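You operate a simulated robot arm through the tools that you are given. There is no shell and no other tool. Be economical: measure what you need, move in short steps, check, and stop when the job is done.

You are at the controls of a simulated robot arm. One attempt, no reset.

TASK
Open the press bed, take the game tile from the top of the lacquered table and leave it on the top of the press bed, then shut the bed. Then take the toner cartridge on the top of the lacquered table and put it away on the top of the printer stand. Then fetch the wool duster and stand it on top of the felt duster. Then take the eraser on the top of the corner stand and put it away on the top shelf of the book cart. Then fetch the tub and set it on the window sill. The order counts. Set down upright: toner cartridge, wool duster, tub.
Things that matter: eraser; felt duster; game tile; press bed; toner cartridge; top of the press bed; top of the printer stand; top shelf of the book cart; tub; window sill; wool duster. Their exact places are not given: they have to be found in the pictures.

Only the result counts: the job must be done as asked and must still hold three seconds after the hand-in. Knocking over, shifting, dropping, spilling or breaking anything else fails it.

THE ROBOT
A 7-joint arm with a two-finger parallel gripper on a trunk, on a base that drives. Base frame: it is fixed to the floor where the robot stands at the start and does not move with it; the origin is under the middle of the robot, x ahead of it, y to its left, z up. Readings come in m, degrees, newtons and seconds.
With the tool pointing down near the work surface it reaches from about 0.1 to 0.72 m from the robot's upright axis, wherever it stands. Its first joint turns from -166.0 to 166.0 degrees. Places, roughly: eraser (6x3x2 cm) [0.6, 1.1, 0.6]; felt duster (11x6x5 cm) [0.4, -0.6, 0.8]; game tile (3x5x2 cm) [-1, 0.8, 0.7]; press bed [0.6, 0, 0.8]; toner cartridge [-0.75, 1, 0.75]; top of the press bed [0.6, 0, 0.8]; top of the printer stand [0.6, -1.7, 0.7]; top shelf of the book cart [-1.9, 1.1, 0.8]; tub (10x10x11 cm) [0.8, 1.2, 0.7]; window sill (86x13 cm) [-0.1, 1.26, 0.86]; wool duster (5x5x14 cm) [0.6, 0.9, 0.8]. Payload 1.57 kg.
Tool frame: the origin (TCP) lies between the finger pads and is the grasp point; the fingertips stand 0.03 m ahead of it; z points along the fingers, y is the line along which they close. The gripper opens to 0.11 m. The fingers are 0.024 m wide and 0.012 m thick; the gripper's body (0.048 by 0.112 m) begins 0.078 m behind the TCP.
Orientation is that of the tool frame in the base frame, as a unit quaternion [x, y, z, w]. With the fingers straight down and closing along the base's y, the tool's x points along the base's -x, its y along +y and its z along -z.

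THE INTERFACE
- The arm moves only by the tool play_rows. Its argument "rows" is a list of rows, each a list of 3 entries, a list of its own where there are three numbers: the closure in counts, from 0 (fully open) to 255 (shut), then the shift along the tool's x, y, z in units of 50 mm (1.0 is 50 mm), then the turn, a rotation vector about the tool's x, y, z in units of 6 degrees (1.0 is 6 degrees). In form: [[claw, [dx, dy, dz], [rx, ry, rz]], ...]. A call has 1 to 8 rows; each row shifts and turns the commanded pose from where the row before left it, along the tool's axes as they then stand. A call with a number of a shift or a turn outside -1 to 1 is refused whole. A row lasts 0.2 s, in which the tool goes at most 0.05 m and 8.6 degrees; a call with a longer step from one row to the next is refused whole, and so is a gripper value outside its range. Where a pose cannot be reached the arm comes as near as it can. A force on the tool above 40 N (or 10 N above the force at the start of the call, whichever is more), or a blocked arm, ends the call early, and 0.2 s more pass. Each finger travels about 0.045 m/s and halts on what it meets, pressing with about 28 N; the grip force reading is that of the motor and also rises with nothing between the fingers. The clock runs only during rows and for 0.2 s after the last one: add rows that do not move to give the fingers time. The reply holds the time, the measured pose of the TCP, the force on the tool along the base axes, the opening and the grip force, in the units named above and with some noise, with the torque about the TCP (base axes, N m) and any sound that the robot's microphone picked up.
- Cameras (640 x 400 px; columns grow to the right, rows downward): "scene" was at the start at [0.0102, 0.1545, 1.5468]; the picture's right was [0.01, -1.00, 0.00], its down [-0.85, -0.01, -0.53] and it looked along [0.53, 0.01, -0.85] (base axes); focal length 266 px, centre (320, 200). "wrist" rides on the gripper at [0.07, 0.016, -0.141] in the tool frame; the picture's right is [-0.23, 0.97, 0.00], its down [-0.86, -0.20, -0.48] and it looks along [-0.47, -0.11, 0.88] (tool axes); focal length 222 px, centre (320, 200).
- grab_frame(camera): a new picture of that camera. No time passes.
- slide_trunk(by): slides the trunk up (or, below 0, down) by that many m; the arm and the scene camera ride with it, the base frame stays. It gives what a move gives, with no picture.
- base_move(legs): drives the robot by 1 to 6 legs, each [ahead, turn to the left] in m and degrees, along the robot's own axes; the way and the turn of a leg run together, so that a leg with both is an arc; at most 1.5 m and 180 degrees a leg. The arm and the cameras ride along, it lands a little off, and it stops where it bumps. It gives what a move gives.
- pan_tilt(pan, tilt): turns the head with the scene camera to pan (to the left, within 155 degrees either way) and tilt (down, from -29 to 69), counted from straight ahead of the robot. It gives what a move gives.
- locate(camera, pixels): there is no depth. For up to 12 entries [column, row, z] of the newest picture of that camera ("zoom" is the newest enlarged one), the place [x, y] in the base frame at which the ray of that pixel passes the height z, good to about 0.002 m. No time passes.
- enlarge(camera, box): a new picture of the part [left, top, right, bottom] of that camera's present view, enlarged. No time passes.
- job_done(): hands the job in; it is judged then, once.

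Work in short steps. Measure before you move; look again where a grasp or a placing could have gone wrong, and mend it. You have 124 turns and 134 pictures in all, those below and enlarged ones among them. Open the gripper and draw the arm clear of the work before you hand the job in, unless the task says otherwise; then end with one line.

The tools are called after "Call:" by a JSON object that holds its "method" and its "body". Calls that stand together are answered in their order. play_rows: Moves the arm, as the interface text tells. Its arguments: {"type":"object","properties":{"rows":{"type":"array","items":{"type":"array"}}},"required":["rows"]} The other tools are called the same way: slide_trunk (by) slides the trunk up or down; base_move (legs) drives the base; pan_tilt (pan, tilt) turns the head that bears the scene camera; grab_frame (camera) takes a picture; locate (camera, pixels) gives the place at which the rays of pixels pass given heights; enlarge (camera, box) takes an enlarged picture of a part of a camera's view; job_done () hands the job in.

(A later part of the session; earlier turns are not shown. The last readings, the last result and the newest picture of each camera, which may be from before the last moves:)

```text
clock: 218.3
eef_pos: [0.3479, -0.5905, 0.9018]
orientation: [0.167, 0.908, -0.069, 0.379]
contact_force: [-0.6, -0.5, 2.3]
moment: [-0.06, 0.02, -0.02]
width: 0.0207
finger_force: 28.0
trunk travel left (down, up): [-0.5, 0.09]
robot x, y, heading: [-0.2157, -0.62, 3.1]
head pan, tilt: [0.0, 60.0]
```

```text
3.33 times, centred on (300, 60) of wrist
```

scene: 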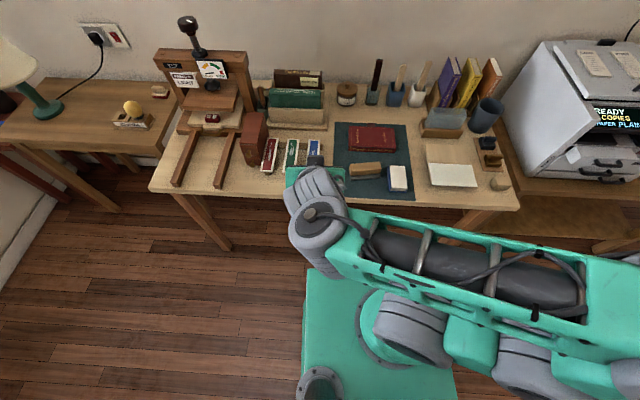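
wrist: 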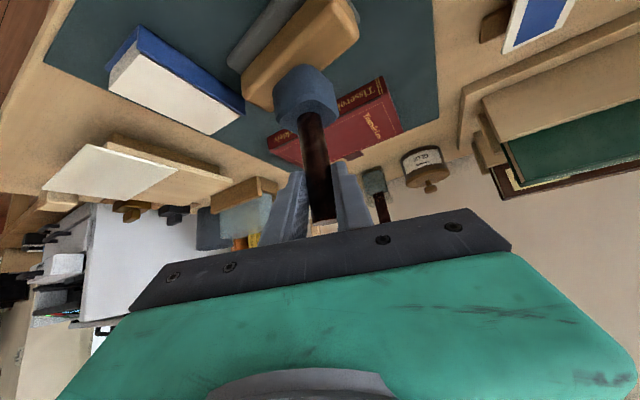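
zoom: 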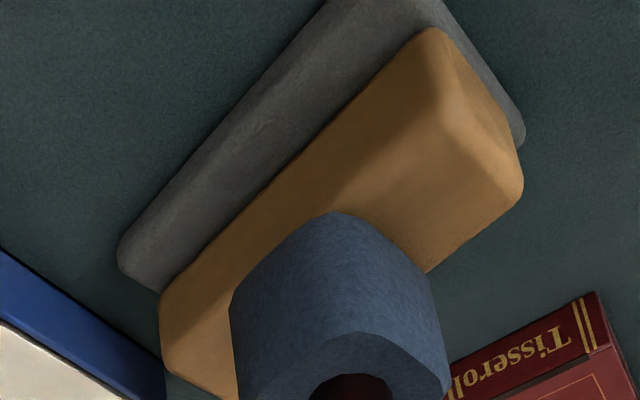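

Light contact, well seated. I open and retreat along the tool axis.

Call:
{"method": "play_rows", "body": {"rows": [[195, [0, 0, 0], [0, 0, 0]], [160, [0, 0, 0], [0, 0, 0]], [130, [0, 0, 0], [0, 0, 0]], [120, [0, 0, 0], [0, 0, 0]], [120, [0, 0, -0.4], [0, 0, 0]], [120, [0, 0, -0.8], [0, 0, 0]], [120, [0, 0, -0.9], [0, 0, 0]]]}}

Call:
{"method": "grab_frame", "body": {"camera": "wrist"}}

```text
clock: 219.9
eef_pos: [0.2775, -0.5662, 0.9749]
orientation: [0.167, 0.908, -0.069, 0.378]
contact_force: [-0.8, 0.0, 1.3]
moment: [0.0, -0.01, 0.01]
width: 0.058
finger_force: 0.1
trunk travel left (down, up): [-0.5, 0.09]
robot x, y, heading: [-0.2153, -0.6197, 3.3]
head pan, tilt: [0.0, 60.0]
```

```text
38 pictures are left
```

wrist: 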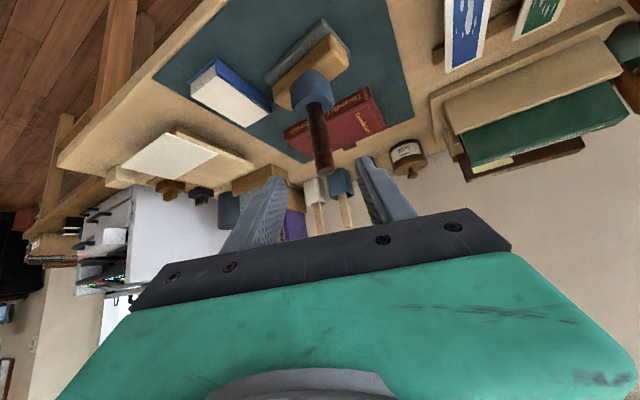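

The wool duster stands on the felt duster. I back the base away 0.2 m, then restore the tool to pointing down.

Call:
{"method": "base_move", "body": {"legs": [[-0.15, 0]]}}

Call:
{"method": "play_rows", "body": {"rows": [[0, [0, 0, 0], [0, 1, 0]], [0, [0, 0, 0], [0, 1, 0]], [0, [0, 0, 0], [0, 1, 0]], [0, [0, 0, 0], [0, 1, 0]], [0, [0, 0, 0], [0, 1, 0]], [0, [0, 0, 0], [0, 1, 0]], [0, [0, 0, 0], [0, 1, 0]], [0, [0, 0, 0], [0, 0.5, 0]]]}}

Call:
{"method": "play_rows", "body": {"rows": [[0, [0, 0, -0.9], [0, 0, 0]], [0, [0, 0, -0.9], [0, 0, 0]], [0, [0, 0, 0], [0, 0, -1]], [0, [0, 0, 0], [0, 0, -1]], [0, [0, 0, 0], [0, 0, -1]], [0, [0, 0, 0], [0, 0, -0.8]]]}}

Call:
{"method": "grab_frame", "body": {"camera": "scene"}}

```text
clock: 221.2
eef_pos: [0.1252, -0.5744, 0.9755]
orientation: [0.168, 0.908, -0.069, 0.378]
contact_force: [0.1, 0.2, -0.2]
moment: [0.02, 0.0, -0.01]
width: 0.0582
finger_force: 0.0
trunk travel left (down, up): [-0.5, 0.09]
robot x, y, heading: [-0.3671, -0.6268, 3.1]
head pan, tilt: [0.0, 60.0]
```

```text
clock: 223.1
eef_pos: [0.1247, -0.5744, 0.9747]
orientation: [0.181, 0.983, -0.001, 0.001]
contact_force: [0.4, 0.0, 0.5]
moment: [-0.02, 0.0, 0.0]
width: 0.11
finger_force: 0.1
trunk travel left (down, up): [-0.5, 0.09]
robot x, y, heading: [-0.3719, -0.6304, 3.1]
head pan, tilt: [0.0, 60.0]
```

```text
clock: 224.4
eef_pos: [0.1236, -0.5737, 1.0649]
orientation: [-0.017, 1.0, 0.0, 0.002]
contact_force: [-0.1, -0.5, 0.0]
moment: [-0.01, 0.01, 0.02]
width: 0.1103
finger_force: 0.1
trunk travel left (down, up): [-0.5, 0.09]
robot x, y, heading: [-0.3697, -0.6272, 3.1]
head pan, tilt: [0.0, 60.0]
```

```text
37 pictures are left
```

scene: 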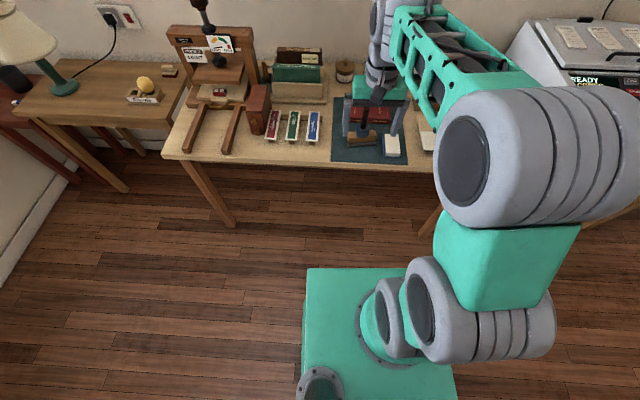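

Good. I pull the arm in a little and drive to the corner stand.

Call:
{"method": "play_rows", "body": {"rows": [[0, [0.9, 0, 0], [0, 0, 0]], [0, [0.9, 0, 0], [0, 0, 0]]]}}

Call:
{"method": "base_move", "body": {"legs": [[0, 80], [1.38, 0], [0, -53], [0.28, 0], [0, -15]]}}

Call:
{"method": "pan_tilt", "body": {"pan": 5, "tilt": 45}}

Call:
{"method": "grab_frame", "body": {"camera": "scene"}}

Call:
{"method": "grab_frame", "body": {"camera": "wrist"}}

```text
clock: 225.1
eef_pos: [0.0329, -0.5761, 1.0639]
orientation: [-0.017, 1.0, 0.001, 0.001]
contact_force: [0.0, -0.7, 0.2]
moment: [0.0, -0.02, 0.02]
width: 0.11
finger_force: 0.0
trunk travel left (down, up): [-0.5, 0.09]
robot x, y, heading: [-0.3734, -0.6276, 3.4]
head pan, tilt: [0.0, 60.0]
```

```text
clock: 240.2
eef_pos: [0.3861, 1.0347, 1.0639]
orientation: [-0.135, 0.991, 0.001, 0.002]
contact_force: [0.0, -0.1, -0.5]
moment: [-0.01, 0.0, -0.02]
width: 0.1099
finger_force: 0.0
trunk travel left (down, up): [-0.5, 0.09]
robot x, y, heading: [0.0095, 0.8884, 16.4]
head pan, tilt: [0.0, 60.0]
```

```text
clock: 241.0
eef_pos: [0.388, 1.0343, 1.064]
orientation: [-0.134, 0.991, 0.001, 0.001]
contact_force: [0.0, 0.2, 0.1]
moment: [-0.02, 0.01, -0.01]
width: 0.1098
finger_force: 0.1
trunk travel left (down, up): [-0.5, 0.09]
robot x, y, heading: [0.0084, 0.8847, 16.6]
head pan, tilt: [5.0, 45.0]
```

```text
36 pictures are left
```

scene: 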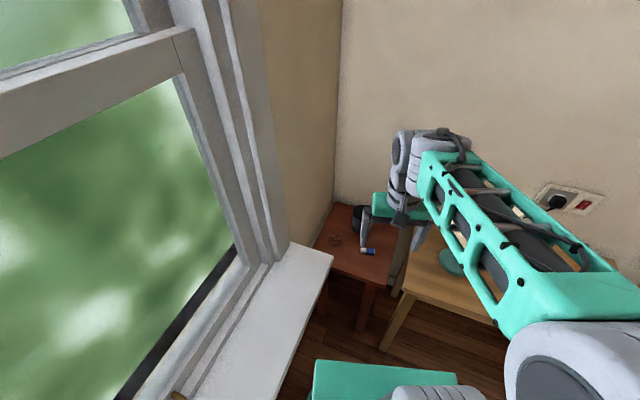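

```text
35 pictures are left
```

wrist: 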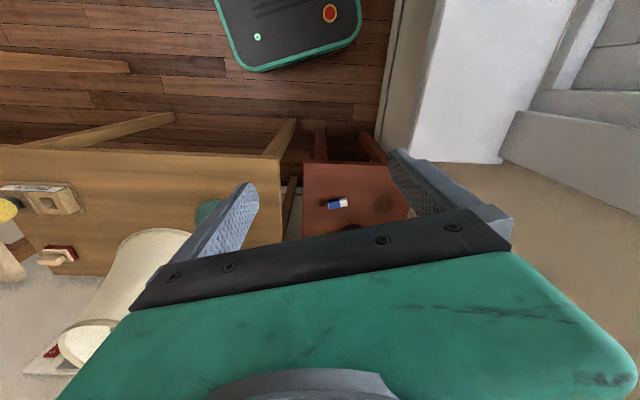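

I triangulate the eraser: wrist (337,203), scene (367,251).

Call:
{"method": "enlarge", "body": {"camera": "wrist", "box": [300, 165, 420, 235]}}

Call:
{"method": "locate", "body": {"camera": "wrist", "pixels": [[337, 203, 0.6], [337, 203, 0.56], [337, 203, 0.64], [326, 206, 0.6], [348, 201, 0.6]]}}

Call:
{"method": "locate", "body": {"camera": "scene", "pixels": [[367.5, 251.5, 0.6], [367.5, 251.5, 0.56], [367.5, 251.5, 0.64], [313, 247, 0.6], [370, 283, 0.6], [332, 255, 0.86]]}}

```text
5.33 times, centred on (360, 200) of wrist
```

zoom: 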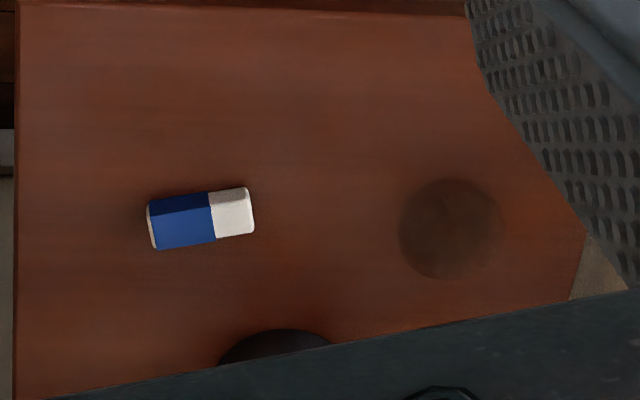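

```text
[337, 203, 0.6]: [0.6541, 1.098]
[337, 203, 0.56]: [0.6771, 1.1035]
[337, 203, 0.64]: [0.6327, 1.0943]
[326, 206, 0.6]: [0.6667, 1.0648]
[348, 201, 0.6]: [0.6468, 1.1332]
```

```text
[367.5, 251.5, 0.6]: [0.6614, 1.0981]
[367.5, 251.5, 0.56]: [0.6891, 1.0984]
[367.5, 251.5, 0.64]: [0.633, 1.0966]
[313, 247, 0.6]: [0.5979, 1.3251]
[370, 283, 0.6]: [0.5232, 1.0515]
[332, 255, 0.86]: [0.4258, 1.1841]
```

The eraser is near (0.64,1.096), top ≈0.63, its long axis already along the tool's closing line. I lower the trunk 0.12 and move over it.

Call:
{"method": "slide_trunk", "body": {"by": -0.12}}

Call:
{"method": "play_rows", "body": {"rows": [[0, [-0.871, -0.026, 0], [0, 0, 0]], [0, [-0.871, -0.026, 0], [0, 0, 0]], [0, [-0.871, -0.026, 0], [0, 0, 0]], [0, [-0.871, -0.026, 0], [0, 0, 0]], [0, [-0.871, -0.026, 0], [0, 0, 0]], [0, [-0.871, -0.026, 0], [0, 0, 0]], [0, [0, 0, 0.8], [0, 0, 0]], [0, [0, 0, 0.8], [0, 0, 0]]]}}

Call:
{"method": "grab_frame", "body": {"camera": "wrist"}}

```text
clock: 242.5
eef_pos: [0.386, 1.0337, 0.9444]
orientation: [-0.134, 0.991, 0.001, 0.002]
contact_force: [-0.6, 0.0, 0.1]
moment: [-0.01, 0.04, 0.02]
width: 0.1102
finger_force: 0.1
trunk travel left (down, up): [-0.38, 0.21]
robot x, y, heading: [0.0082, 0.889, 16.3]
head pan, tilt: [5.0, 45.0]
```

```text
clock: 244.3
eef_pos: [0.6438, 1.0947, 0.8639]
orientation: [-0.133, 0.991, 0.002, 0.002]
contact_force: [-1.4, -0.3, 0.2]
moment: [0.02, -0.01, -0.02]
width: 0.1099
finger_force: 0.1
trunk travel left (down, up): [-0.38, 0.21]
robot x, y, heading: [0.0067, 0.8937, 16.6]
head pan, tilt: [5.0, 45.0]
```

```text
33 pictures are left
```

wrist: 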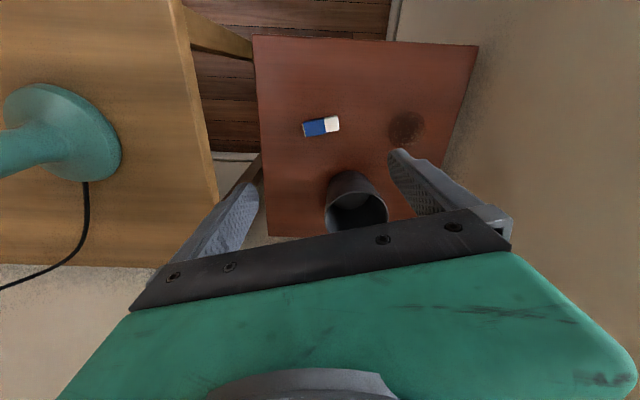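

I locate the eraser again and check its ends.

Call:
{"method": "locate", "body": {"camera": "wrist", "pixels": [[303, 131, 0.62], [339, 123, 0.62], [321, 126, 0.62], [321, 126, 0.6], [305, 121, 0.62], [337, 114, 0.62], [340, 131, 0.62], [355, 173, 0.71]]}}

Call:
{"method": "enlarge", "body": {"camera": "wrist", "box": [280, 90, 400, 250]}}

```text
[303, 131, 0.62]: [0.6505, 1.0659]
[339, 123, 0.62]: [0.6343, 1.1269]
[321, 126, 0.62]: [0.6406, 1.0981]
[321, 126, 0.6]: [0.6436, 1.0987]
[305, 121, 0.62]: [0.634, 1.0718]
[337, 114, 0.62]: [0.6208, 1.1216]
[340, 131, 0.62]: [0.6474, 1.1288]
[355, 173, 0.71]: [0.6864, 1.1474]
```

```text
2.50 times, centred on (340, 170) of wrist
```

zoom: 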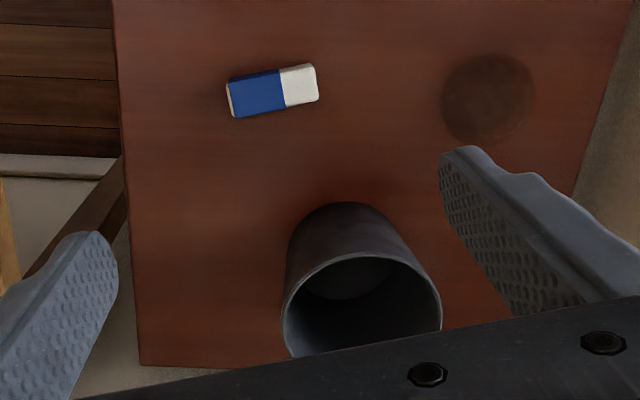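

The eraser centre (0.641,1.098) matches the TCP. I descend to z≈0.68, then feel for the surface in small steps.

Call:
{"method": "play_rows", "body": {"rows": [[0, [0.04, 0.06, 0.8], [0, 0, 0]], [0, [0, 0, 0.9], [0, 0, 0]], [0, [0, 0, 0.9], [0, 0, 0]], [0, [0, 0, 0.9], [0, 0, 0]]]}}

Call:
{"method": "grab_frame", "body": {"camera": "wrist"}}

```text
clock: 245.3
eef_pos: [0.6396, 1.0999, 0.6886]
orientation: [-0.133, 0.991, 0.001, 0.002]
contact_force: [0.2, -0.8, -0.5]
moment: [-0.02, -0.02, 0.01]
width: 0.1099
finger_force: 0.0
trunk travel left (down, up): [-0.38, 0.21]
robot x, y, heading: [0.0073, 0.8869, 16.7]
head pan, tilt: [5.0, 45.0]
```

```text
31 pictures are left
```

wrist: 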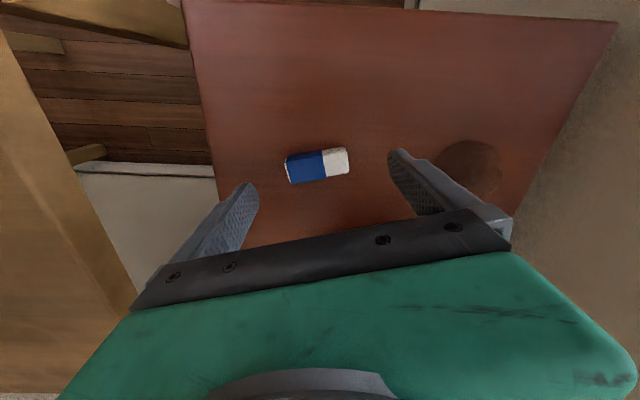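

Call:
{"method": "locate", "body": {"camera": "wrist", "pixels": [[317, 163, 0.6], [317, 163, 0.62], [317, 163, 0.58], [285, 170, 0.61], [349, 157, 0.61]]}}

Call:
{"method": "play_rows", "body": {"rows": [[0, [0, 0, 0.3], [0, 0, 0]], [0, [0, 0, 0.2], [0, 0, 0]], [0, [0, 0, 0.1], [0, 0, 0]]]}}

```text
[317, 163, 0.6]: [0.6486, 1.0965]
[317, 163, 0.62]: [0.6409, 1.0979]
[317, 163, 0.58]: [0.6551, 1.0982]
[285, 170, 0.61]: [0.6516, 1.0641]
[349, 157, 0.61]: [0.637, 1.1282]
```

```text
clock: 246.1
eef_pos: [0.6388, 1.099, 0.658]
orientation: [-0.134, 0.991, 0.001, 0.002]
contact_force: [0.2, 0.1, 0.3]
moment: [-0.02, 0.03, -0.02]
width: 0.1098
finger_force: 0.1
trunk travel left (down, up): [-0.38, 0.21]
robot x, y, heading: [0.005, 0.8909, 16.2]
head pan, tilt: [5.0, 45.0]
```

Eraser top ≈0.62. I lower to TCP 0.637 and close.

Call:
{"method": "play_rows", "body": {"rows": [[0, [-0.04, 0, 0.2], [0, 0, 0]], [0, [0, 0, 0.2], [0, 0, 0]], [120, [0, 0, 0], [0, 0, 0]], [255, [0, 0, 0], [0, 0, 0]], [255, [0, 0, 0], [0, 0, 0]], [255, [0, 0, 0], [0, 0, 0]]]}}

Call:
{"method": "grab_frame", "body": {"camera": "wrist"}}

```text
clock: 246.7
eef_pos: [0.6403, 1.0995, 0.6498]
orientation: [-0.132, 0.991, 0.001, 0.002]
contact_force: [-15.9, -3.9, 21.6]
moment: [-0.87, 0.5, -0.77]
width: 0.1099
finger_force: 0.0
trunk travel left (down, up): [-0.38, 0.21]
robot x, y, heading: [0.0077, 0.8902, 16.6]
head pan, tilt: [5.0, 45.0]
stopped in row 2: the force on the tool passed its limit at 50 N (the readings are from after the stop); the commanded pose is now the measured one
```

```text
30 pictures are left
```

wrist: 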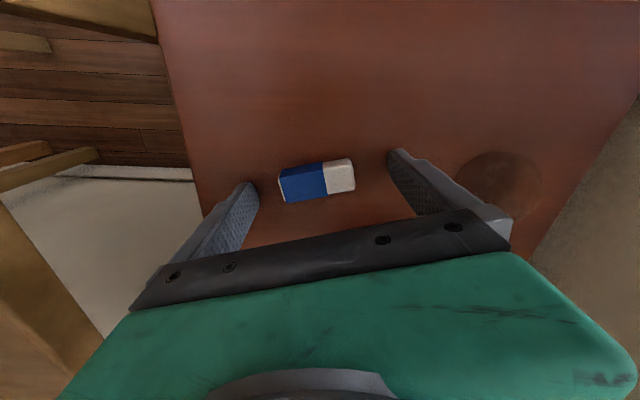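

The fingertips touched the stand top (z≈0.62). I raise 4 mm and close on the eraser.

Call:
{"method": "play_rows", "body": {"rows": [[0, [0, 0, -0.09], [0, 0, 0]], [120, [0, 0, 0], [0, 0, 0]], [255, [0, 0, 0], [0, 0, 0]], [255, [0, 0, 0], [0, 0, 0]], [255, [0, 0, 0], [0, 0, 0]]]}}

Call:
{"method": "grab_frame", "body": {"camera": "wrist"}}

```text
clock: 247.9
eef_pos: [0.6419, 1.101, 0.6512]
orientation: [-0.133, 0.991, 0.001, 0.002]
contact_force: [-0.4, 0.3, 0.4]
moment: [-0.04, -0.01, 0.02]
width: 0.0571
finger_force: 19.9
trunk travel left (down, up): [-0.38, 0.21]
robot x, y, heading: [0.0078, 0.8891, 16.4]
head pan, tilt: [5.0, 45.0]
```

```text
29 pictures are left
```

wrist: 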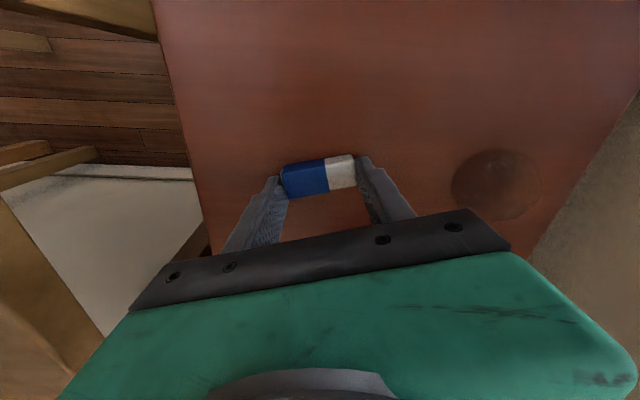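

Gripped. I lift, raise the trunk back, retract, and drive toward the book cart.

Call:
{"method": "play_rows", "body": {"rows": [[255, [0, 0, -0.3], [0, 0, 0]], [255, [0, 0, -0.9], [0, 0, 0]], [255, [0, 0, -0.95], [0, 0, 0]], [255, [0, 0, -0.95], [0, 0, 0]], [255, [0, 0, -0.95], [0, 0, 0]], [255, [0, 0, -0.95], [0, 0, 0]], [255, [0.9, 0, 0], [0, 0, 0]], [255, [0.9, 0, 0], [0, 0, 0]]]}}

Call:
{"method": "play_rows", "body": {"rows": [[255, [0.9, 0, 0], [0, 0, 0]], [255, [0.9, 0, 0], [0, 0, 0]], [255, [0.9, 0, 0], [0, 0, 0]], [255, [0.6, 0, 0], [0, 0, 0]]]}}

Call:
{"method": "slide_trunk", "body": {"by": 0.15}}

Call:
{"method": "base_move", "body": {"legs": [[-0.2, 0], [0, -106], [0.52, 0], [0, -90], [1.4, 0], [0.3, 0]]}}

Call:
{"method": "base_move", "body": {"legs": [[0, -90]]}}

Call:
{"method": "pan_tilt", "body": {"pan": 5, "tilt": 48}}

Call:
{"method": "grab_frame", "body": {"camera": "scene"}}

```text
clock: 249.7
eef_pos: [0.5584, 1.0751, 0.8996]
orientation: [-0.132, 0.991, 0.0, 0.003]
contact_force: [0.2, -0.7, -0.3]
moment: [-0.03, -0.01, -0.02]
width: 0.0571
finger_force: 27.7
trunk travel left (down, up): [-0.38, 0.21]
robot x, y, heading: [0.0061, 0.8906, 16.7]
head pan, tilt: [5.0, 45.0]
```

```text
clock: 250.7
eef_pos: [0.3964, 1.0316, 0.9037]
orientation: [-0.133, 0.991, 0.0, 0.003]
contact_force: [-0.4, -0.4, -0.2]
moment: [-0.01, 0.03, 0.0]
width: 0.0569
finger_force: 28.0
trunk travel left (down, up): [-0.38, 0.21]
robot x, y, heading: [0.0099, 0.8932, 16.7]
head pan, tilt: [5.0, 45.0]
```

```text
clock: 252.4
eef_pos: [0.3973, 1.0327, 1.0528]
orientation: [-0.133, 0.991, 0.0, 0.003]
contact_force: [-0.2, -0.3, -0.1]
moment: [-0.02, 0.02, 0.01]
width: 0.057
finger_force: 27.9
trunk travel left (down, up): [-0.53, 0.06]
robot x, y, heading: [0.0076, 0.8877, 16.4]
head pan, tilt: [5.0, 45.0]
```

```text
clock: 273.1
eef_pos: [-2.2951, 0.3464, 1.0534]
orientation: [1.0, -0.026, -0.002, 0.0]
contact_force: [-0.4, 0.3, -0.4]
moment: [0.01, 0.0, -0.02]
width: 0.0568
finger_force: 28.0
trunk travel left (down, up): [-0.53, 0.06]
robot x, y, heading: [-1.8789, 0.3612, 178.2]
head pan, tilt: [5.0, 45.0]
```

```text
clock: 277.3
eef_pos: [-1.9011, 0.7761, 1.0534]
orientation: [-0.696, 0.718, 0.003, 0.002]
contact_force: [-0.3, 0.2, -0.8]
moment: [-0.01, 0.0, 0.0]
width: 0.0567
finger_force: 28.3
trunk travel left (down, up): [-0.53, 0.06]
robot x, y, heading: [-1.8808, 0.3578, 89.6]
head pan, tilt: [5.0, 45.0]
```

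```text
clock: 277.9
eef_pos: [-1.9017, 0.7755, 1.0528]
orientation: [-0.695, 0.719, 0.002, 0.001]
contact_force: [0.4, 0.6, -0.4]
moment: [0.0, -0.02, -0.02]
width: 0.0566
finger_force: 28.3
trunk travel left (down, up): [-0.53, 0.06]
robot x, y, heading: [-1.8818, 0.3628, 89.6]
head pan, tilt: [5.0, 48.0]
```

```text
28 pictures are left
```

scene: 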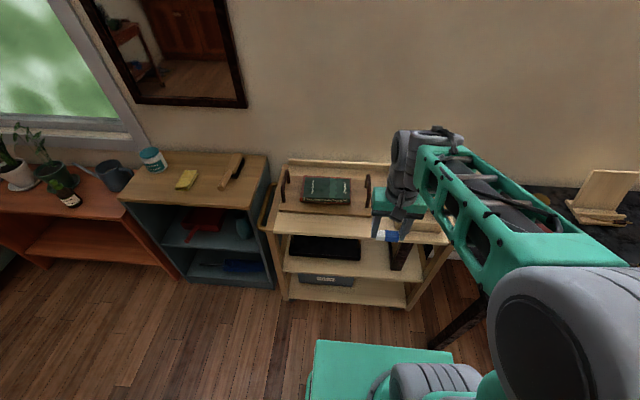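

The cart's top shelf has a free front strip around (320,222). I measure it.

Call:
{"method": "locate", "body": {"camera": "scene", "pixels": [[274, 232, 0.8], [380, 240, 0.8], [278, 210, 0.8], [370, 215, 0.8], [320, 224, 0.8], [320, 236, 0.8], [320, 213, 0.8]]}}

Call:
{"method": "enlarge", "body": {"camera": "scene", "box": [250, 140, 470, 280]}}

Call:
{"method": "grab_frame", "body": {"camera": "wrist"}}

```text
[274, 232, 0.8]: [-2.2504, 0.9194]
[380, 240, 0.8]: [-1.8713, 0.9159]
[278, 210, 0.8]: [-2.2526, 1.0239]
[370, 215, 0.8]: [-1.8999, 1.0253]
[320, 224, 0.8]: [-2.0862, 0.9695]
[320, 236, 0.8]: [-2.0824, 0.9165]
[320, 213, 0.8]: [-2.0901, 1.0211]
```

```text
2.86 times, centred on (360, 210) of scene
```

zoom: 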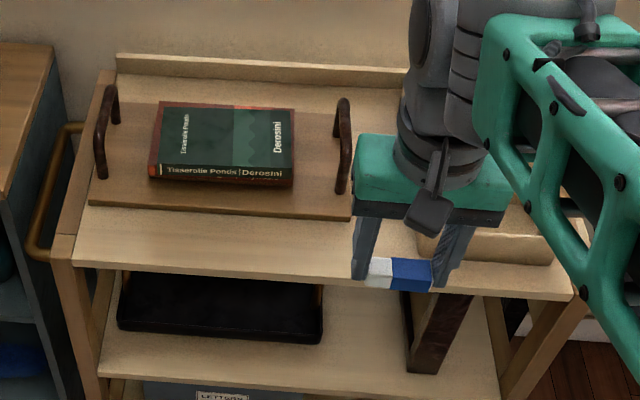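

```text
26 pictures are left
```

wrist: 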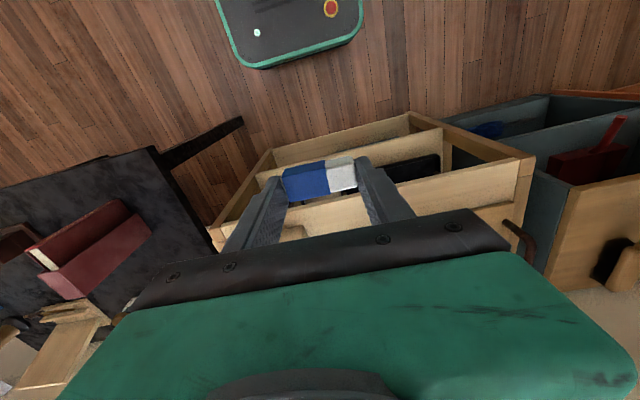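

The strip spans y 0.92–1.02 at x −2.25…−1.9. I go to (−2.05,0.968) and descend partway.

Call:
{"method": "play_rows", "body": {"rows": [[255, [-0.752, 0.618, 0], [0, 0, 0]], [255, [-0.752, 0.618, 0], [0, 0, 0]], [255, [-0.752, 0.618, 0], [0, 0, 0]], [255, [-0.752, 0.618, 0], [0, 0, 0]], [255, [-0.752, 0.618, 0], [0, 0, 0]], [255, [0, 0, 0.9], [0, 0, 0]], [255, [0, 0, 0.9], [0, 0, 0]], [255, [0, 0, 0.9], [0, 0, 0]]]}}

Call:
{"method": "grab_frame", "body": {"camera": "wrist"}}

Call:
{"method": "grab_frame", "body": {"camera": "scene"}}

```text
clock: 279.7
eef_pos: [-2.052, 0.9699, 0.9149]
orientation: [-0.696, 0.718, 0.002, 0.002]
contact_force: [0.3, 0.4, 0.8]
moment: [0.03, 0.01, 0.02]
width: 0.057
finger_force: 28.2
trunk travel left (down, up): [-0.53, 0.06]
robot x, y, heading: [-1.881, 0.3613, 89.4]
head pan, tilt: [5.0, 48.0]
```

```text
25 pictures are left
```

wrist: 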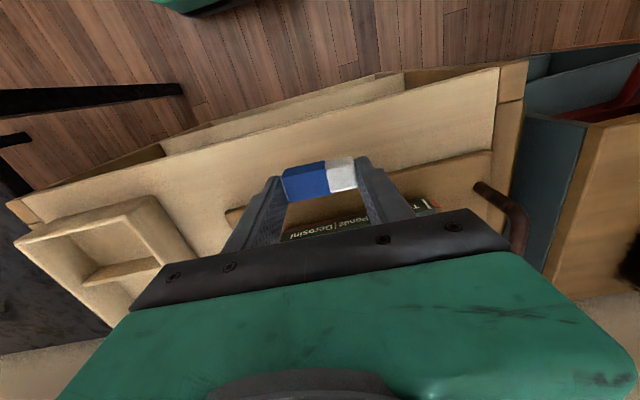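

```text
24 pictures are left
```

scene: 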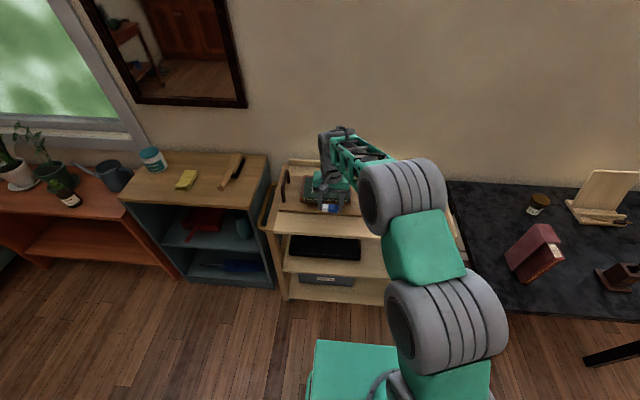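

I check the front edge (≈(340,118)) and the tray's front edge (≈(420,168)) from the wrist.

Call:
{"method": "locate", "body": {"camera": "wrist", "pixels": [[330, 112, 0.8], [240, 137, 0.8], [430, 165, 0.8], [230, 212, 0.8], [330, 112, 0.77], [430, 165, 0.82]]}}

Call:
{"method": "play_rows", "body": {"rows": [[255, [0, 0, 0.5], [0, 0, 0]], [255, [0, 0, 0.3], [0, 0, 0]], [255, [0, 0, 0.2], [0, 0, 0]], [255, [0, 0, 0.1], [0, 0, 0]], [255, [0, 0, 0.1], [0, 0, 0]]]}}

```text
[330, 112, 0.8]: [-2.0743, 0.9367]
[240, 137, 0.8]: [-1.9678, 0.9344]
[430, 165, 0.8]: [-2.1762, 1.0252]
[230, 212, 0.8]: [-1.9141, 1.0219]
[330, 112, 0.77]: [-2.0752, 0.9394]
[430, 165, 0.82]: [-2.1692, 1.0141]
```

```text
clock: 280.9
eef_pos: [-2.05, 0.9694, 0.8579]
orientation: [-0.696, 0.718, 0.002, 0.002]
contact_force: [-0.6, 0.1, 0.5]
moment: [0.02, -0.01, 0.01]
width: 0.0567
finger_force: 28.3
trunk travel left (down, up): [-0.53, 0.06]
robot x, y, heading: [-1.8817, 0.3581, 89.7]
head pan, tilt: [5.0, 48.0]
```

The edge is y≈0.935; I shift 1 cm inward and keep lowering.

Call:
{"method": "play_rows", "body": {"rows": [[255, [-0.2, 0, 0.06], [0, 0, 0]], [255, [0, 0, 0.08], [0, 0, 0]], [255, [0, 0, 0.08], [0, 0, 0]], [255, [0, 0, 0.06], [0, 0, 0]], [255, [0, 0, 0.06], [0, 0, 0]], [255, [0, 0, 0.06], [0, 0, 0]]]}}

```text
clock: 282.3
eef_pos: [-2.0509, 0.9791, 0.839]
orientation: [-0.696, 0.719, 0.002, 0.001]
contact_force: [0.3, 0.2, -0.6]
moment: [0.0, 0.01, 0.0]
width: 0.0567
finger_force: 28.0
trunk travel left (down, up): [-0.53, 0.06]
robot x, y, heading: [-1.8812, 0.3643, 89.4]
head pan, tilt: [5.0, 48.0]
```

Call:
{"method": "play_rows", "body": {"rows": [[255, [0, 0, 0.06], [0, 0, 0]], [255, [0, 0, 0.06], [0, 0, 0]], [255, [0, 0, 0.06], [0, 0, 0]], [255, [0, 0, 0.06], [0, 0, 0]]]}}

```text
clock: 283.3
eef_pos: [-2.0502, 0.9775, 0.8276]
orientation: [-0.696, 0.718, 0.001, 0.002]
contact_force: [-0.1, -0.7, -1.4]
moment: [0.02, -0.02, 0.0]
width: 0.0567
finger_force: 28.0
trunk travel left (down, up): [-0.53, 0.06]
robot x, y, heading: [-1.88, 0.3603, 89.2]
head pan, tilt: [5.0, 48.0]
```

Call:
{"method": "play_rows", "body": {"rows": [[255, [0, 0, 0.06], [0, 0, 0]], [255, [0, 0, 0.06], [0, 0, 0]], [255, [0, 0, 0.06], [0, 0, 0]], [255, [0, 0, 0.04], [0, 0, 0]], [255, [0, 0, 0.04], [0, 0, 0]]]}}

```text
clock: 284.5
eef_pos: [-2.0498, 0.9785, 0.8141]
orientation: [-0.696, 0.718, 0.001, 0.001]
contact_force: [-1.0, -0.6, -0.2]
moment: [-0.01, 0.0, -0.04]
width: 0.0568
finger_force: 27.7
trunk travel left (down, up): [-0.53, 0.06]
robot x, y, heading: [-1.8741, 0.3618, 89.4]
head pan, tilt: [5.0, 48.0]
```

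Call:
{"method": "play_rows", "body": {"rows": [[255, [0, 0, 0.06], [0, 0, 0]], [255, [0, 0, 0.06], [0, 0, 0]], [255, [0, 0, 0.04], [0, 0, 0]], [255, [0, 0, 0.04], [0, 0, 0]]]}}

Call:
{"method": "grab_frame", "body": {"camera": "wrist"}}

```text
clock: 285.7
eef_pos: [-2.0506, 0.9803, 0.8109]
orientation: [-0.697, 0.717, 0.006, 0.003]
contact_force: [2.9, -11.2, 18.6]
moment: [-0.43, -0.26, 0.0]
width: 0.0565
finger_force: 27.5
trunk travel left (down, up): [-0.53, 0.06]
robot x, y, heading: [-1.8786, 0.3625, 89.2]
head pan, tilt: [5.0, 48.0]
stopped in row 4: the force on the tool passed its limit at 41 N (the readings are from after the stop); the commanded pose is now the measured one
```

```text
23 pictures are left
```

wrist: 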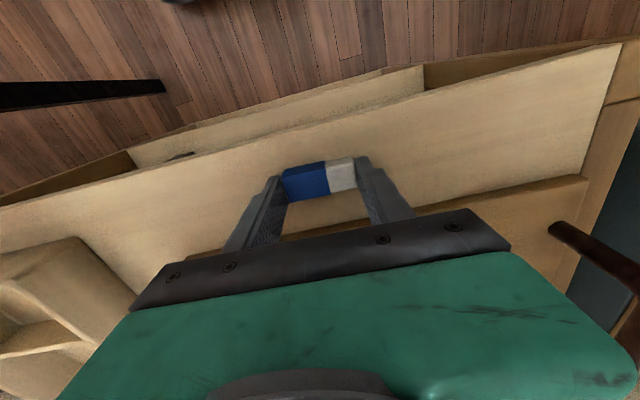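

Contact on the shelf. I ease up 1 mm, release and rise.

Call:
{"method": "play_rows", "body": {"rows": [[255, [0, 0, -0.02], [0, 0, 0]], [100, [0, 0, 0], [0, 0, 0]], [70, [0, 0, 0], [0, 0, 0]], [70, [0, 0, -0.3], [0, 0, 0]], [70, [0, 0, -0.8], [0, 0, 0]], [70, [0, 0, -0.95], [0, 0, 0]], [70, [0, 0, -0.95], [0, 0, 0]]]}}

Call:
{"method": "grab_frame", "body": {"camera": "wrist"}}

```text
clock: 287.3
eef_pos: [-2.0509, 0.9784, 0.9585]
orientation: [-0.696, 0.718, 0.004, 0.003]
contact_force: [0.5, 0.2, -0.8]
moment: [0.02, -0.02, -0.01]
width: 0.0799
finger_force: 0.1
trunk travel left (down, up): [-0.53, 0.06]
robot x, y, heading: [-1.8773, 0.3622, 89.6]
head pan, tilt: [5.0, 48.0]
```

```text
22 pictures are left
```

wrist: 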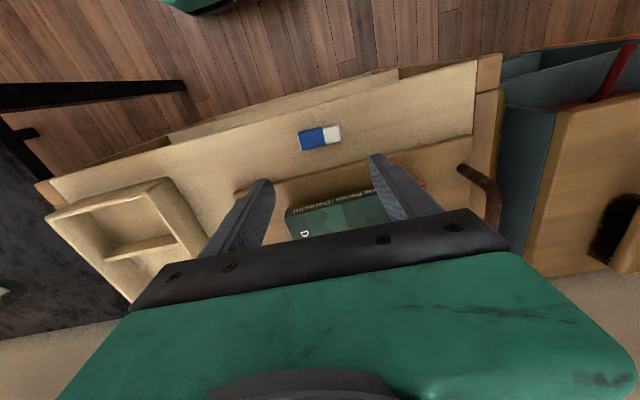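

The eraser lies on the shelf. I retract, turn the tool +90° for a rim grasp of the tub, and drive back to the corner stand.

Call:
{"method": "play_rows", "body": {"rows": [[0, [0, 0, -0.95], [0, 0, 0]], [0, [0, 0, -0.9], [0, 0, 0]], [0, [0.95, 0, 0], [0, 0, 0]], [0, [0.95, 0, 0], [0, 0, 0]], [0, [0.95, 0, 0], [0, 0, 0]], [0, [0.95, -0.1, 0], [0, 0, 0]], [0, [0.4, -0.9, 0], [0, 0, 0]], [0, [0, -0.95, 0], [0, 0, 0]]]}}

Call:
{"method": "play_rows", "body": {"rows": [[0, [0, -0.9, 0], [0, 0, 0]], [0, [0, 0, 0], [0, 0, 1]], [0, [0, 0, 0], [0, 0, 1]], [0, [0, 0, 0], [0, 0, 1]], [0, [0, 0, 0], [0, 0, 1]], [0, [0, 0, 0], [0, 0, 1]], [0, [0, 0, 0], [0, 0, 1]], [0, [0, 0, 0], [0, 0, 1]]]}}

Call:
{"method": "play_rows", "body": {"rows": [[0, [0, 0, 0], [0, 0, 1]], [0, [0, 0, 0], [0, 0, 1]], [0, [0, 0, 0], [0, 0, 1]], [0, [0, 0, 0], [0, 0, 1]], [0, [0, 0, 0], [0, 0, 1]], [0, [0, 0, 0], [0, 0, 1]], [0, [0, 0, 0], [0, 0, 1]], [0, [0, 0, 0], [0, 0, 1]]]}}

Call:
{"method": "base_move", "body": {"legs": [[0, -90], [1.4, 0], [0.3, 0], [0, 63], [0.57, 0], [0, -39]]}}

Call:
{"method": "slide_trunk", "body": {"by": -0.1}}

Call:
{"method": "pan_tilt", "body": {"pan": 8, "tilt": 45}}

Call:
{"method": "grab_frame", "body": {"camera": "scene"}}

Call:
{"method": "grab_frame", "body": {"camera": "wrist"}}

```text
clock: 289.1
eef_pos: [-1.9596, 0.7665, 1.0519]
orientation: [-0.696, 0.718, 0.005, 0.002]
contact_force: [0.2, 0.0, 0.6]
moment: [-0.05, -0.01, -0.01]
width: 0.11
finger_force: 0.0
trunk travel left (down, up): [-0.53, 0.06]
robot x, y, heading: [-1.8783, 0.3598, 89.6]
head pan, tilt: [5.0, 48.0]
```

```text
clock: 290.9
eef_pos: [-1.9135, 0.7655, 1.049]
orientation: [-0.392, 0.92, 0.005, -0.001]
contact_force: [-0.2, -0.6, -0.5]
moment: [0.01, -0.01, 0.03]
width: 0.11
finger_force: 0.1
trunk travel left (down, up): [-0.53, 0.06]
robot x, y, heading: [-1.8802, 0.3608, 89.5]
head pan, tilt: [5.0, 48.0]
```

```text
clock: 292.7
eef_pos: [-1.9152, 0.7653, 1.0473]
orientation: [0.016, 1.0, 0.006, -0.002]
contact_force: [0.3, 0.2, 0.5]
moment: [0.01, -0.01, -0.01]
width: 0.1101
finger_force: 0.1
trunk travel left (down, up): [-0.53, 0.06]
robot x, y, heading: [-1.881, 0.356, 89.6]
head pan, tilt: [5.0, 48.0]
```

```text
clock: 312.6
eef_pos: [0.4433, 0.9923, 1.0493]
orientation: [0.567, 0.824, 0.005, 0.001]
contact_force: [-0.2, 0.4, 0.0]
moment: [-0.01, -0.04, -0.02]
width: 0.1099
finger_force: 0.1
trunk travel left (down, up): [-0.53, 0.06]
robot x, y, heading: [0.0841, 0.8046, 22.2]
head pan, tilt: [5.0, 48.0]
```

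```text
clock: 313.9
eef_pos: [0.4429, 0.9923, 0.9489]
orientation: [0.567, 0.823, 0.005, 0.003]
contact_force: [0.5, -0.1, -0.3]
moment: [-0.01, -0.03, -0.02]
width: 0.1099
finger_force: 0.1
trunk travel left (down, up): [-0.43, 0.16]
robot x, y, heading: [0.0862, 0.8023, 22.3]
head pan, tilt: [5.0, 48.0]
```

```text
clock: 314.6
eef_pos: [0.4415, 0.9909, 0.9482]
orientation: [0.567, 0.824, 0.005, 0.002]
contact_force: [0.4, 0.2, 0.5]
moment: [0.01, 0.0, 0.0]
width: 0.11
finger_force: 0.0
trunk travel left (down, up): [-0.43, 0.16]
robot x, y, heading: [0.0796, 0.8072, 22.2]
head pan, tilt: [8.0, 45.0]
```

```text
21 pictures are left
```

scene: 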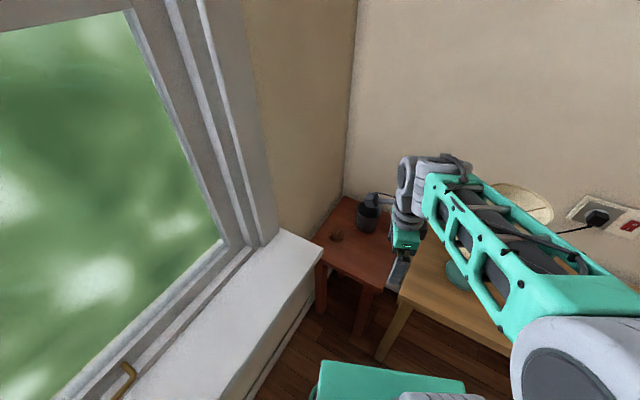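

```text
20 pictures are left
```

wrist: 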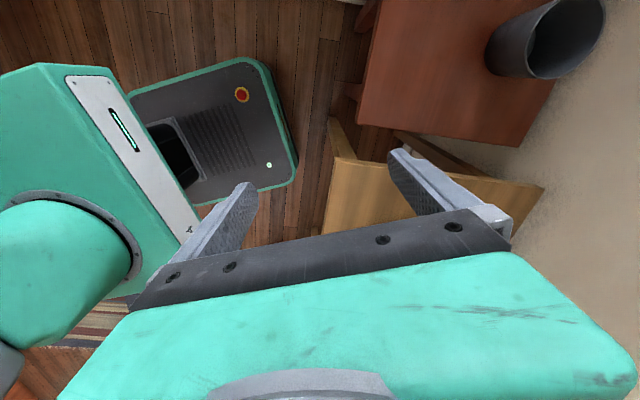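

I locate the tub's rim in both views at z≈0.73.

Call:
{"method": "enlarge", "body": {"camera": "scene", "box": [330, 180, 420, 250]}}

Call:
{"method": "locate", "body": {"camera": "wrist", "pixels": [[529, 45, 0.73], [604, 22, 0.73], [560, 79, 0.73], [566, 38, 0.73], [490, 45, 0.62], [500, 75, 0.62]]}}

```text
5.71 times, centred on (375, 215) of scene
```

zoom: 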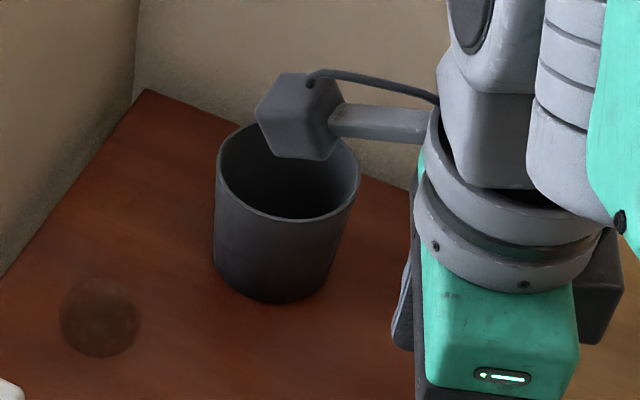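

```text
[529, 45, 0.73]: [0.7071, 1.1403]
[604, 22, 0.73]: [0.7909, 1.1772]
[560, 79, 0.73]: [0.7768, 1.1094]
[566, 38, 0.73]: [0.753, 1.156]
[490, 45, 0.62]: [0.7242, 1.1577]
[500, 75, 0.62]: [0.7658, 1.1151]
```

Call:
{"method": "locate", "body": {"camera": "scene", "pixels": [[369.4, 209.7, 0.73], [369.7, 218.5, 0.73], [357, 208.9, 0.73], [381.7, 209.75, 0.73], [369.4, 209.7, 0.72], [369.7, 218.5, 0.72]]}}

```text
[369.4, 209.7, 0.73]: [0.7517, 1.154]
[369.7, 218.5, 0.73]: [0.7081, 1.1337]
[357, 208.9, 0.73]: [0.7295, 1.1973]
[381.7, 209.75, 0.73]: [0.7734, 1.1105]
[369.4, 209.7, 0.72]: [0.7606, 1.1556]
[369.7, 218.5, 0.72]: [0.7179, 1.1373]
```

Rim centre (0.752,1.154), z≈0.73, radius ≈4.8 cm. I will pinch the wall at the near point (0.709,1.132): align and move above it.

Call:
{"method": "play_rows", "body": {"rows": [[116, [0, 0, 0], [0, 0, -1.0]], [116, [0, 0.86, 0], [0, 0, 0]], [116, [0, 0.86, 0], [0, 0, 0]], [116, [0, 0.86, 0], [0, 0, 0]], [116, [0, 0.86, 0], [0, 0, 0]], [116, [0, 0.86, 0], [0, 0, 0]], [116, [0, 0.86, 0], [0, 0, 0]], [116, [0.05, 0.86, 0], [0, 0, 0]]]}}

Call:
{"method": "grab_frame", "body": {"camera": "wrist"}}

```text
clock: 316.4
eef_pos: [0.7119, 1.1303, 0.9518]
orientation: [0.523, 0.852, 0.004, 0.002]
contact_force: [-0.6, 0.3, -0.8]
moment: [0.03, 0.0, -0.01]
width: 0.06
finger_force: 0.0
trunk travel left (down, up): [-0.43, 0.16]
robot x, y, heading: [0.082, 0.8044, 22.1]
head pan, tilt: [8.0, 45.0]
```

```text
18 pictures are left
```

wrist: 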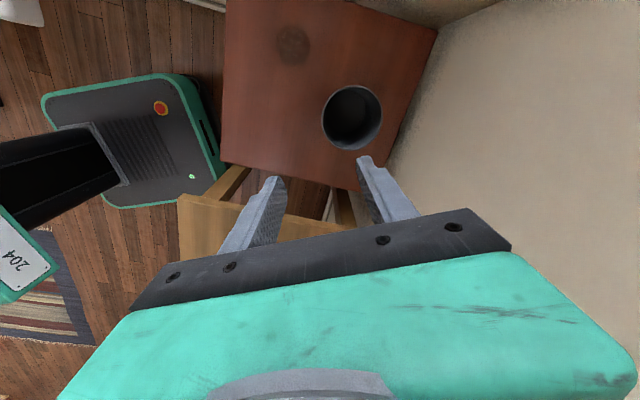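

Reached. I verify the rim's position from above.

Call:
{"method": "locate", "body": {"camera": "wrist", "pixels": [[323, 118, 0.73], [382, 116, 0.73], [352, 86, 0.73], [352, 150, 0.73], [352, 118, 0.73]]}}

```text
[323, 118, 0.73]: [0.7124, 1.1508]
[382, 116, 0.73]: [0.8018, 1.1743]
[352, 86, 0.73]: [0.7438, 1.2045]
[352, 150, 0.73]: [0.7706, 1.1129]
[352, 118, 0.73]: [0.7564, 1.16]
```

TCP is over the wall within a few mm. I descend to z≈0.715.

Call:
{"method": "play_rows", "body": {"rows": [[116, [0.09, 0.04, 0.9], [0, 0, 0]], [116, [0, 0, 0.9], [0, 0, 0]], [116, [0, 0, 0.9], [0, 0, 0]], [116, [0, 0, 0.7], [0, 0, 0]], [116, [0, 0, 0.7], [0, 0, 0]], [116, [0, 0, 0.6], [0, 0, 0]]]}}

Call:
{"method": "grab_frame", "body": {"camera": "wrist"}}

```text
clock: 317.8
eef_pos: [0.7126, 1.1357, 0.716]
orientation: [0.523, 0.852, 0.005, 0.002]
contact_force: [0.1, 0.2, -0.7]
moment: [-0.01, -0.02, -0.03]
width: 0.0602
finger_force: 0.0
trunk travel left (down, up): [-0.43, 0.16]
robot x, y, heading: [0.0829, 0.801, 22.4]
head pan, tilt: [8.0, 45.0]
```

```text
17 pictures are left
```

wrist: 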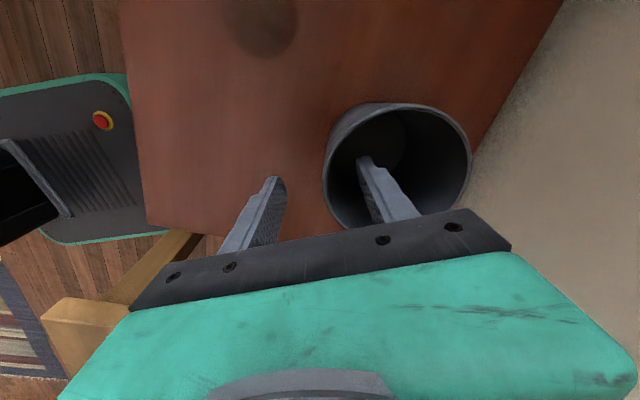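

One finger is inside, the other outside. I close gently and lift a little.

Call:
{"method": "play_rows", "body": {"rows": [[180, [0, 0, 0], [0, 0, 0]], [255, [0, 0, 0], [0, 0, 0]], [255, [0, 0, 0], [0, 0, 0]], [255, [0, 0, 0], [0, 0, 0]], [255, [0, 0, -0.3], [0, 0, 0]], [255, [0, 0, -0.6], [0, 0, 0]]]}}

Call:
{"method": "grab_frame", "body": {"camera": "wrist"}}

```text
clock: 319.1
eef_pos: [0.7111, 1.1373, 0.7601]
orientation: [0.524, 0.852, 0.003, 0.001]
contact_force: [0.2, -0.7, -4.0]
moment: [-0.07, 0.08, 0.01]
width: 0.0025
finger_force: 24.5
trunk travel left (down, up): [-0.43, 0.16]
robot x, y, heading: [0.0823, 0.8039, 22.1]
head pan, tilt: [8.0, 45.0]
```

```text
16 pictures are left
```

wrist: 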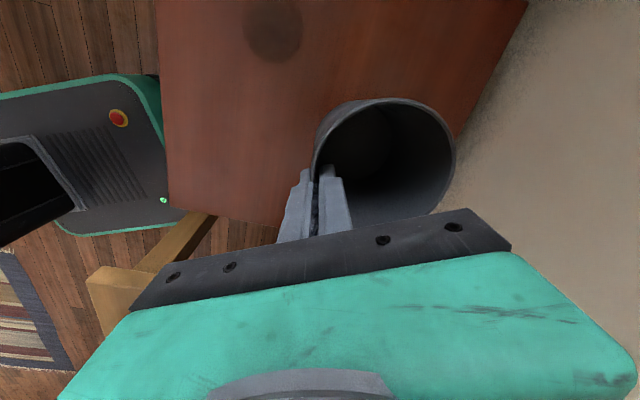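

Held and lifted upright. I raise, retract, raise the trunk, and move the base to face the sill.

Call:
{"method": "play_rows", "body": {"rows": [[255, [0, 0, -0.9], [0, 0, 0]], [255, [0, 0, -0.9], [0, 0, 0]], [255, [0, 0, -0.9], [0, 0, 0]], [255, [0, 0, -0.9], [0, 0, 0]], [255, [0, 0, -0.6], [0, 0, 0]], [255, [0, -0.9, 0], [0, 0, 0]], [255, [0, -0.9, 0], [0, 0, 0]], [255, [0, -0.9, 0], [0, 0, 0]]]}}

Call:
{"method": "play_rows", "body": {"rows": [[255, [0, -0.9, 0], [0, 0, 0]], [255, [0, -0.9, 0], [0, 0, 0]], [255, [0, -0.9, 0], [0, 0, 0]], [255, [0, -0.9, 0], [0, 0, 0]]]}}

Call:
{"method": "slide_trunk", "body": {"by": 0.1}}

Call:
{"method": "base_move", "body": {"legs": [[-0.22, 0], [0, 68]]}}

Call:
{"method": "pan_tilt", "body": {"pan": 15, "tilt": 50}}

Call:
{"method": "grab_frame", "body": {"camera": "scene"}}

Call:
{"method": "grab_frame", "body": {"camera": "wrist"}}

```text
clock: 320.9
eef_pos: [0.5885, 1.0717, 0.9709]
orientation: [0.523, 0.852, 0.004, 0.002]
contact_force: [1.3, 0.1, -3.7]
moment: [-0.1, 0.12, -0.03]
width: 0.0027
finger_force: 24.2
trunk travel left (down, up): [-0.43, 0.16]
robot x, y, heading: [0.0828, 0.8031, 22.1]
head pan, tilt: [8.0, 45.0]
```

```text
clock: 321.9
eef_pos: [0.4286, 0.9904, 0.9679]
orientation: [0.524, 0.852, 0.005, 0.002]
contact_force: [0.6, -0.7, -2.7]
moment: [-0.07, 0.11, 0.04]
width: 0.0025
finger_force: 24.4
trunk travel left (down, up): [-0.43, 0.16]
robot x, y, heading: [0.0842, 0.801, 22.2]
head pan, tilt: [8.0, 45.0]
```

```text
clock: 323.3
eef_pos: [0.4288, 0.9899, 1.0683]
orientation: [0.523, 0.852, 0.005, 0.002]
contact_force: [0.6, 1.0, -3.2]
moment: [-0.04, 0.07, -0.02]
width: 0.0025
finger_force: 24.1
trunk travel left (down, up): [-0.53, 0.06]
robot x, y, heading: [0.0833, 0.8058, 22.3]
head pan, tilt: [8.0, 45.0]
```

```text
clock: 327.9
eef_pos: [-0.1557, 1.1134, 1.068]
orientation: [-0.034, 0.999, 0.006, -0.001]
contact_force: [-0.4, -0.3, -2.8]
moment: [-0.11, 0.05, -0.01]
width: 0.0024
finger_force: 24.1
trunk travel left (down, up): [-0.53, 0.06]
robot x, y, heading: [-0.1156, 0.7206, 89.3]
head pan, tilt: [8.0, 45.0]
```

```text
clock: 328.6
eef_pos: [-0.1552, 1.1126, 1.0687]
orientation: [-0.035, 0.999, 0.004, -0.001]
contact_force: [0.3, 0.0, -2.8]
moment: [-0.11, -0.01, 0.03]
width: 0.0028
finger_force: 23.7
trunk travel left (down, up): [-0.53, 0.06]
robot x, y, heading: [-0.1205, 0.72, 89.5]
head pan, tilt: [15.0, 50.0]
```

```text
15 pictures are left
```

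scene: 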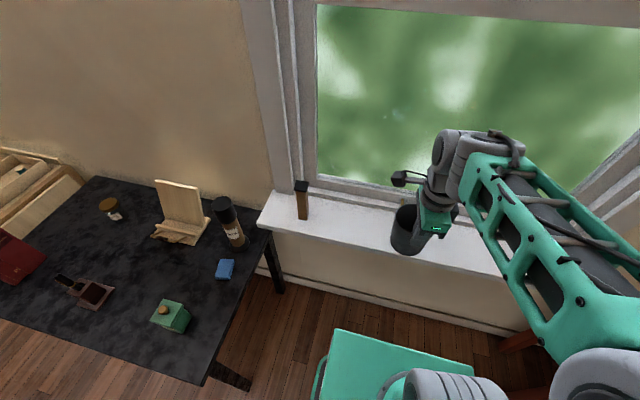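

```text
14 pictures are left
```

wrist: 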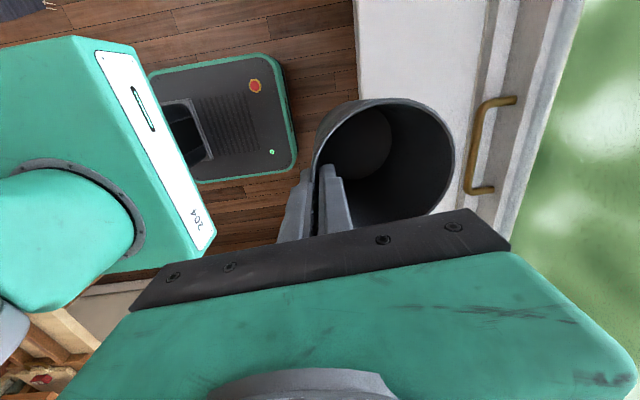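

I measure the sill's front and back edges from both views.

Call:
{"method": "locate", "body": {"camera": "wrist", "pixels": [[355, 20, 0.86], [360, 80, 0.86], [485, 40, 0.86], [470, 110, 0.86], [500, 100, 0.86], [465, 180, 0.92]]}}

Call:
{"method": "locate", "body": {"camera": "scene", "pixels": [[340, 238, 0.86], [340, 196, 0.86], [260, 220, 0.86], [470, 271, 0.86], [313, 188, 0.86]]}}

```text
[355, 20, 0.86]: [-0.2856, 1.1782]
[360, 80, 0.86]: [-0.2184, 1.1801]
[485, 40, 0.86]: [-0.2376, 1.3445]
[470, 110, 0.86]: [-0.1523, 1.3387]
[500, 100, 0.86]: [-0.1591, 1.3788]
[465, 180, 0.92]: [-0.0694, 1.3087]
```

```text
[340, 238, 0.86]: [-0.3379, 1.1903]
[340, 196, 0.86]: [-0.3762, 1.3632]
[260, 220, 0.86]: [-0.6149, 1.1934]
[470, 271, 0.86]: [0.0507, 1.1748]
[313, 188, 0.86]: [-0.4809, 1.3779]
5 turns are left
```

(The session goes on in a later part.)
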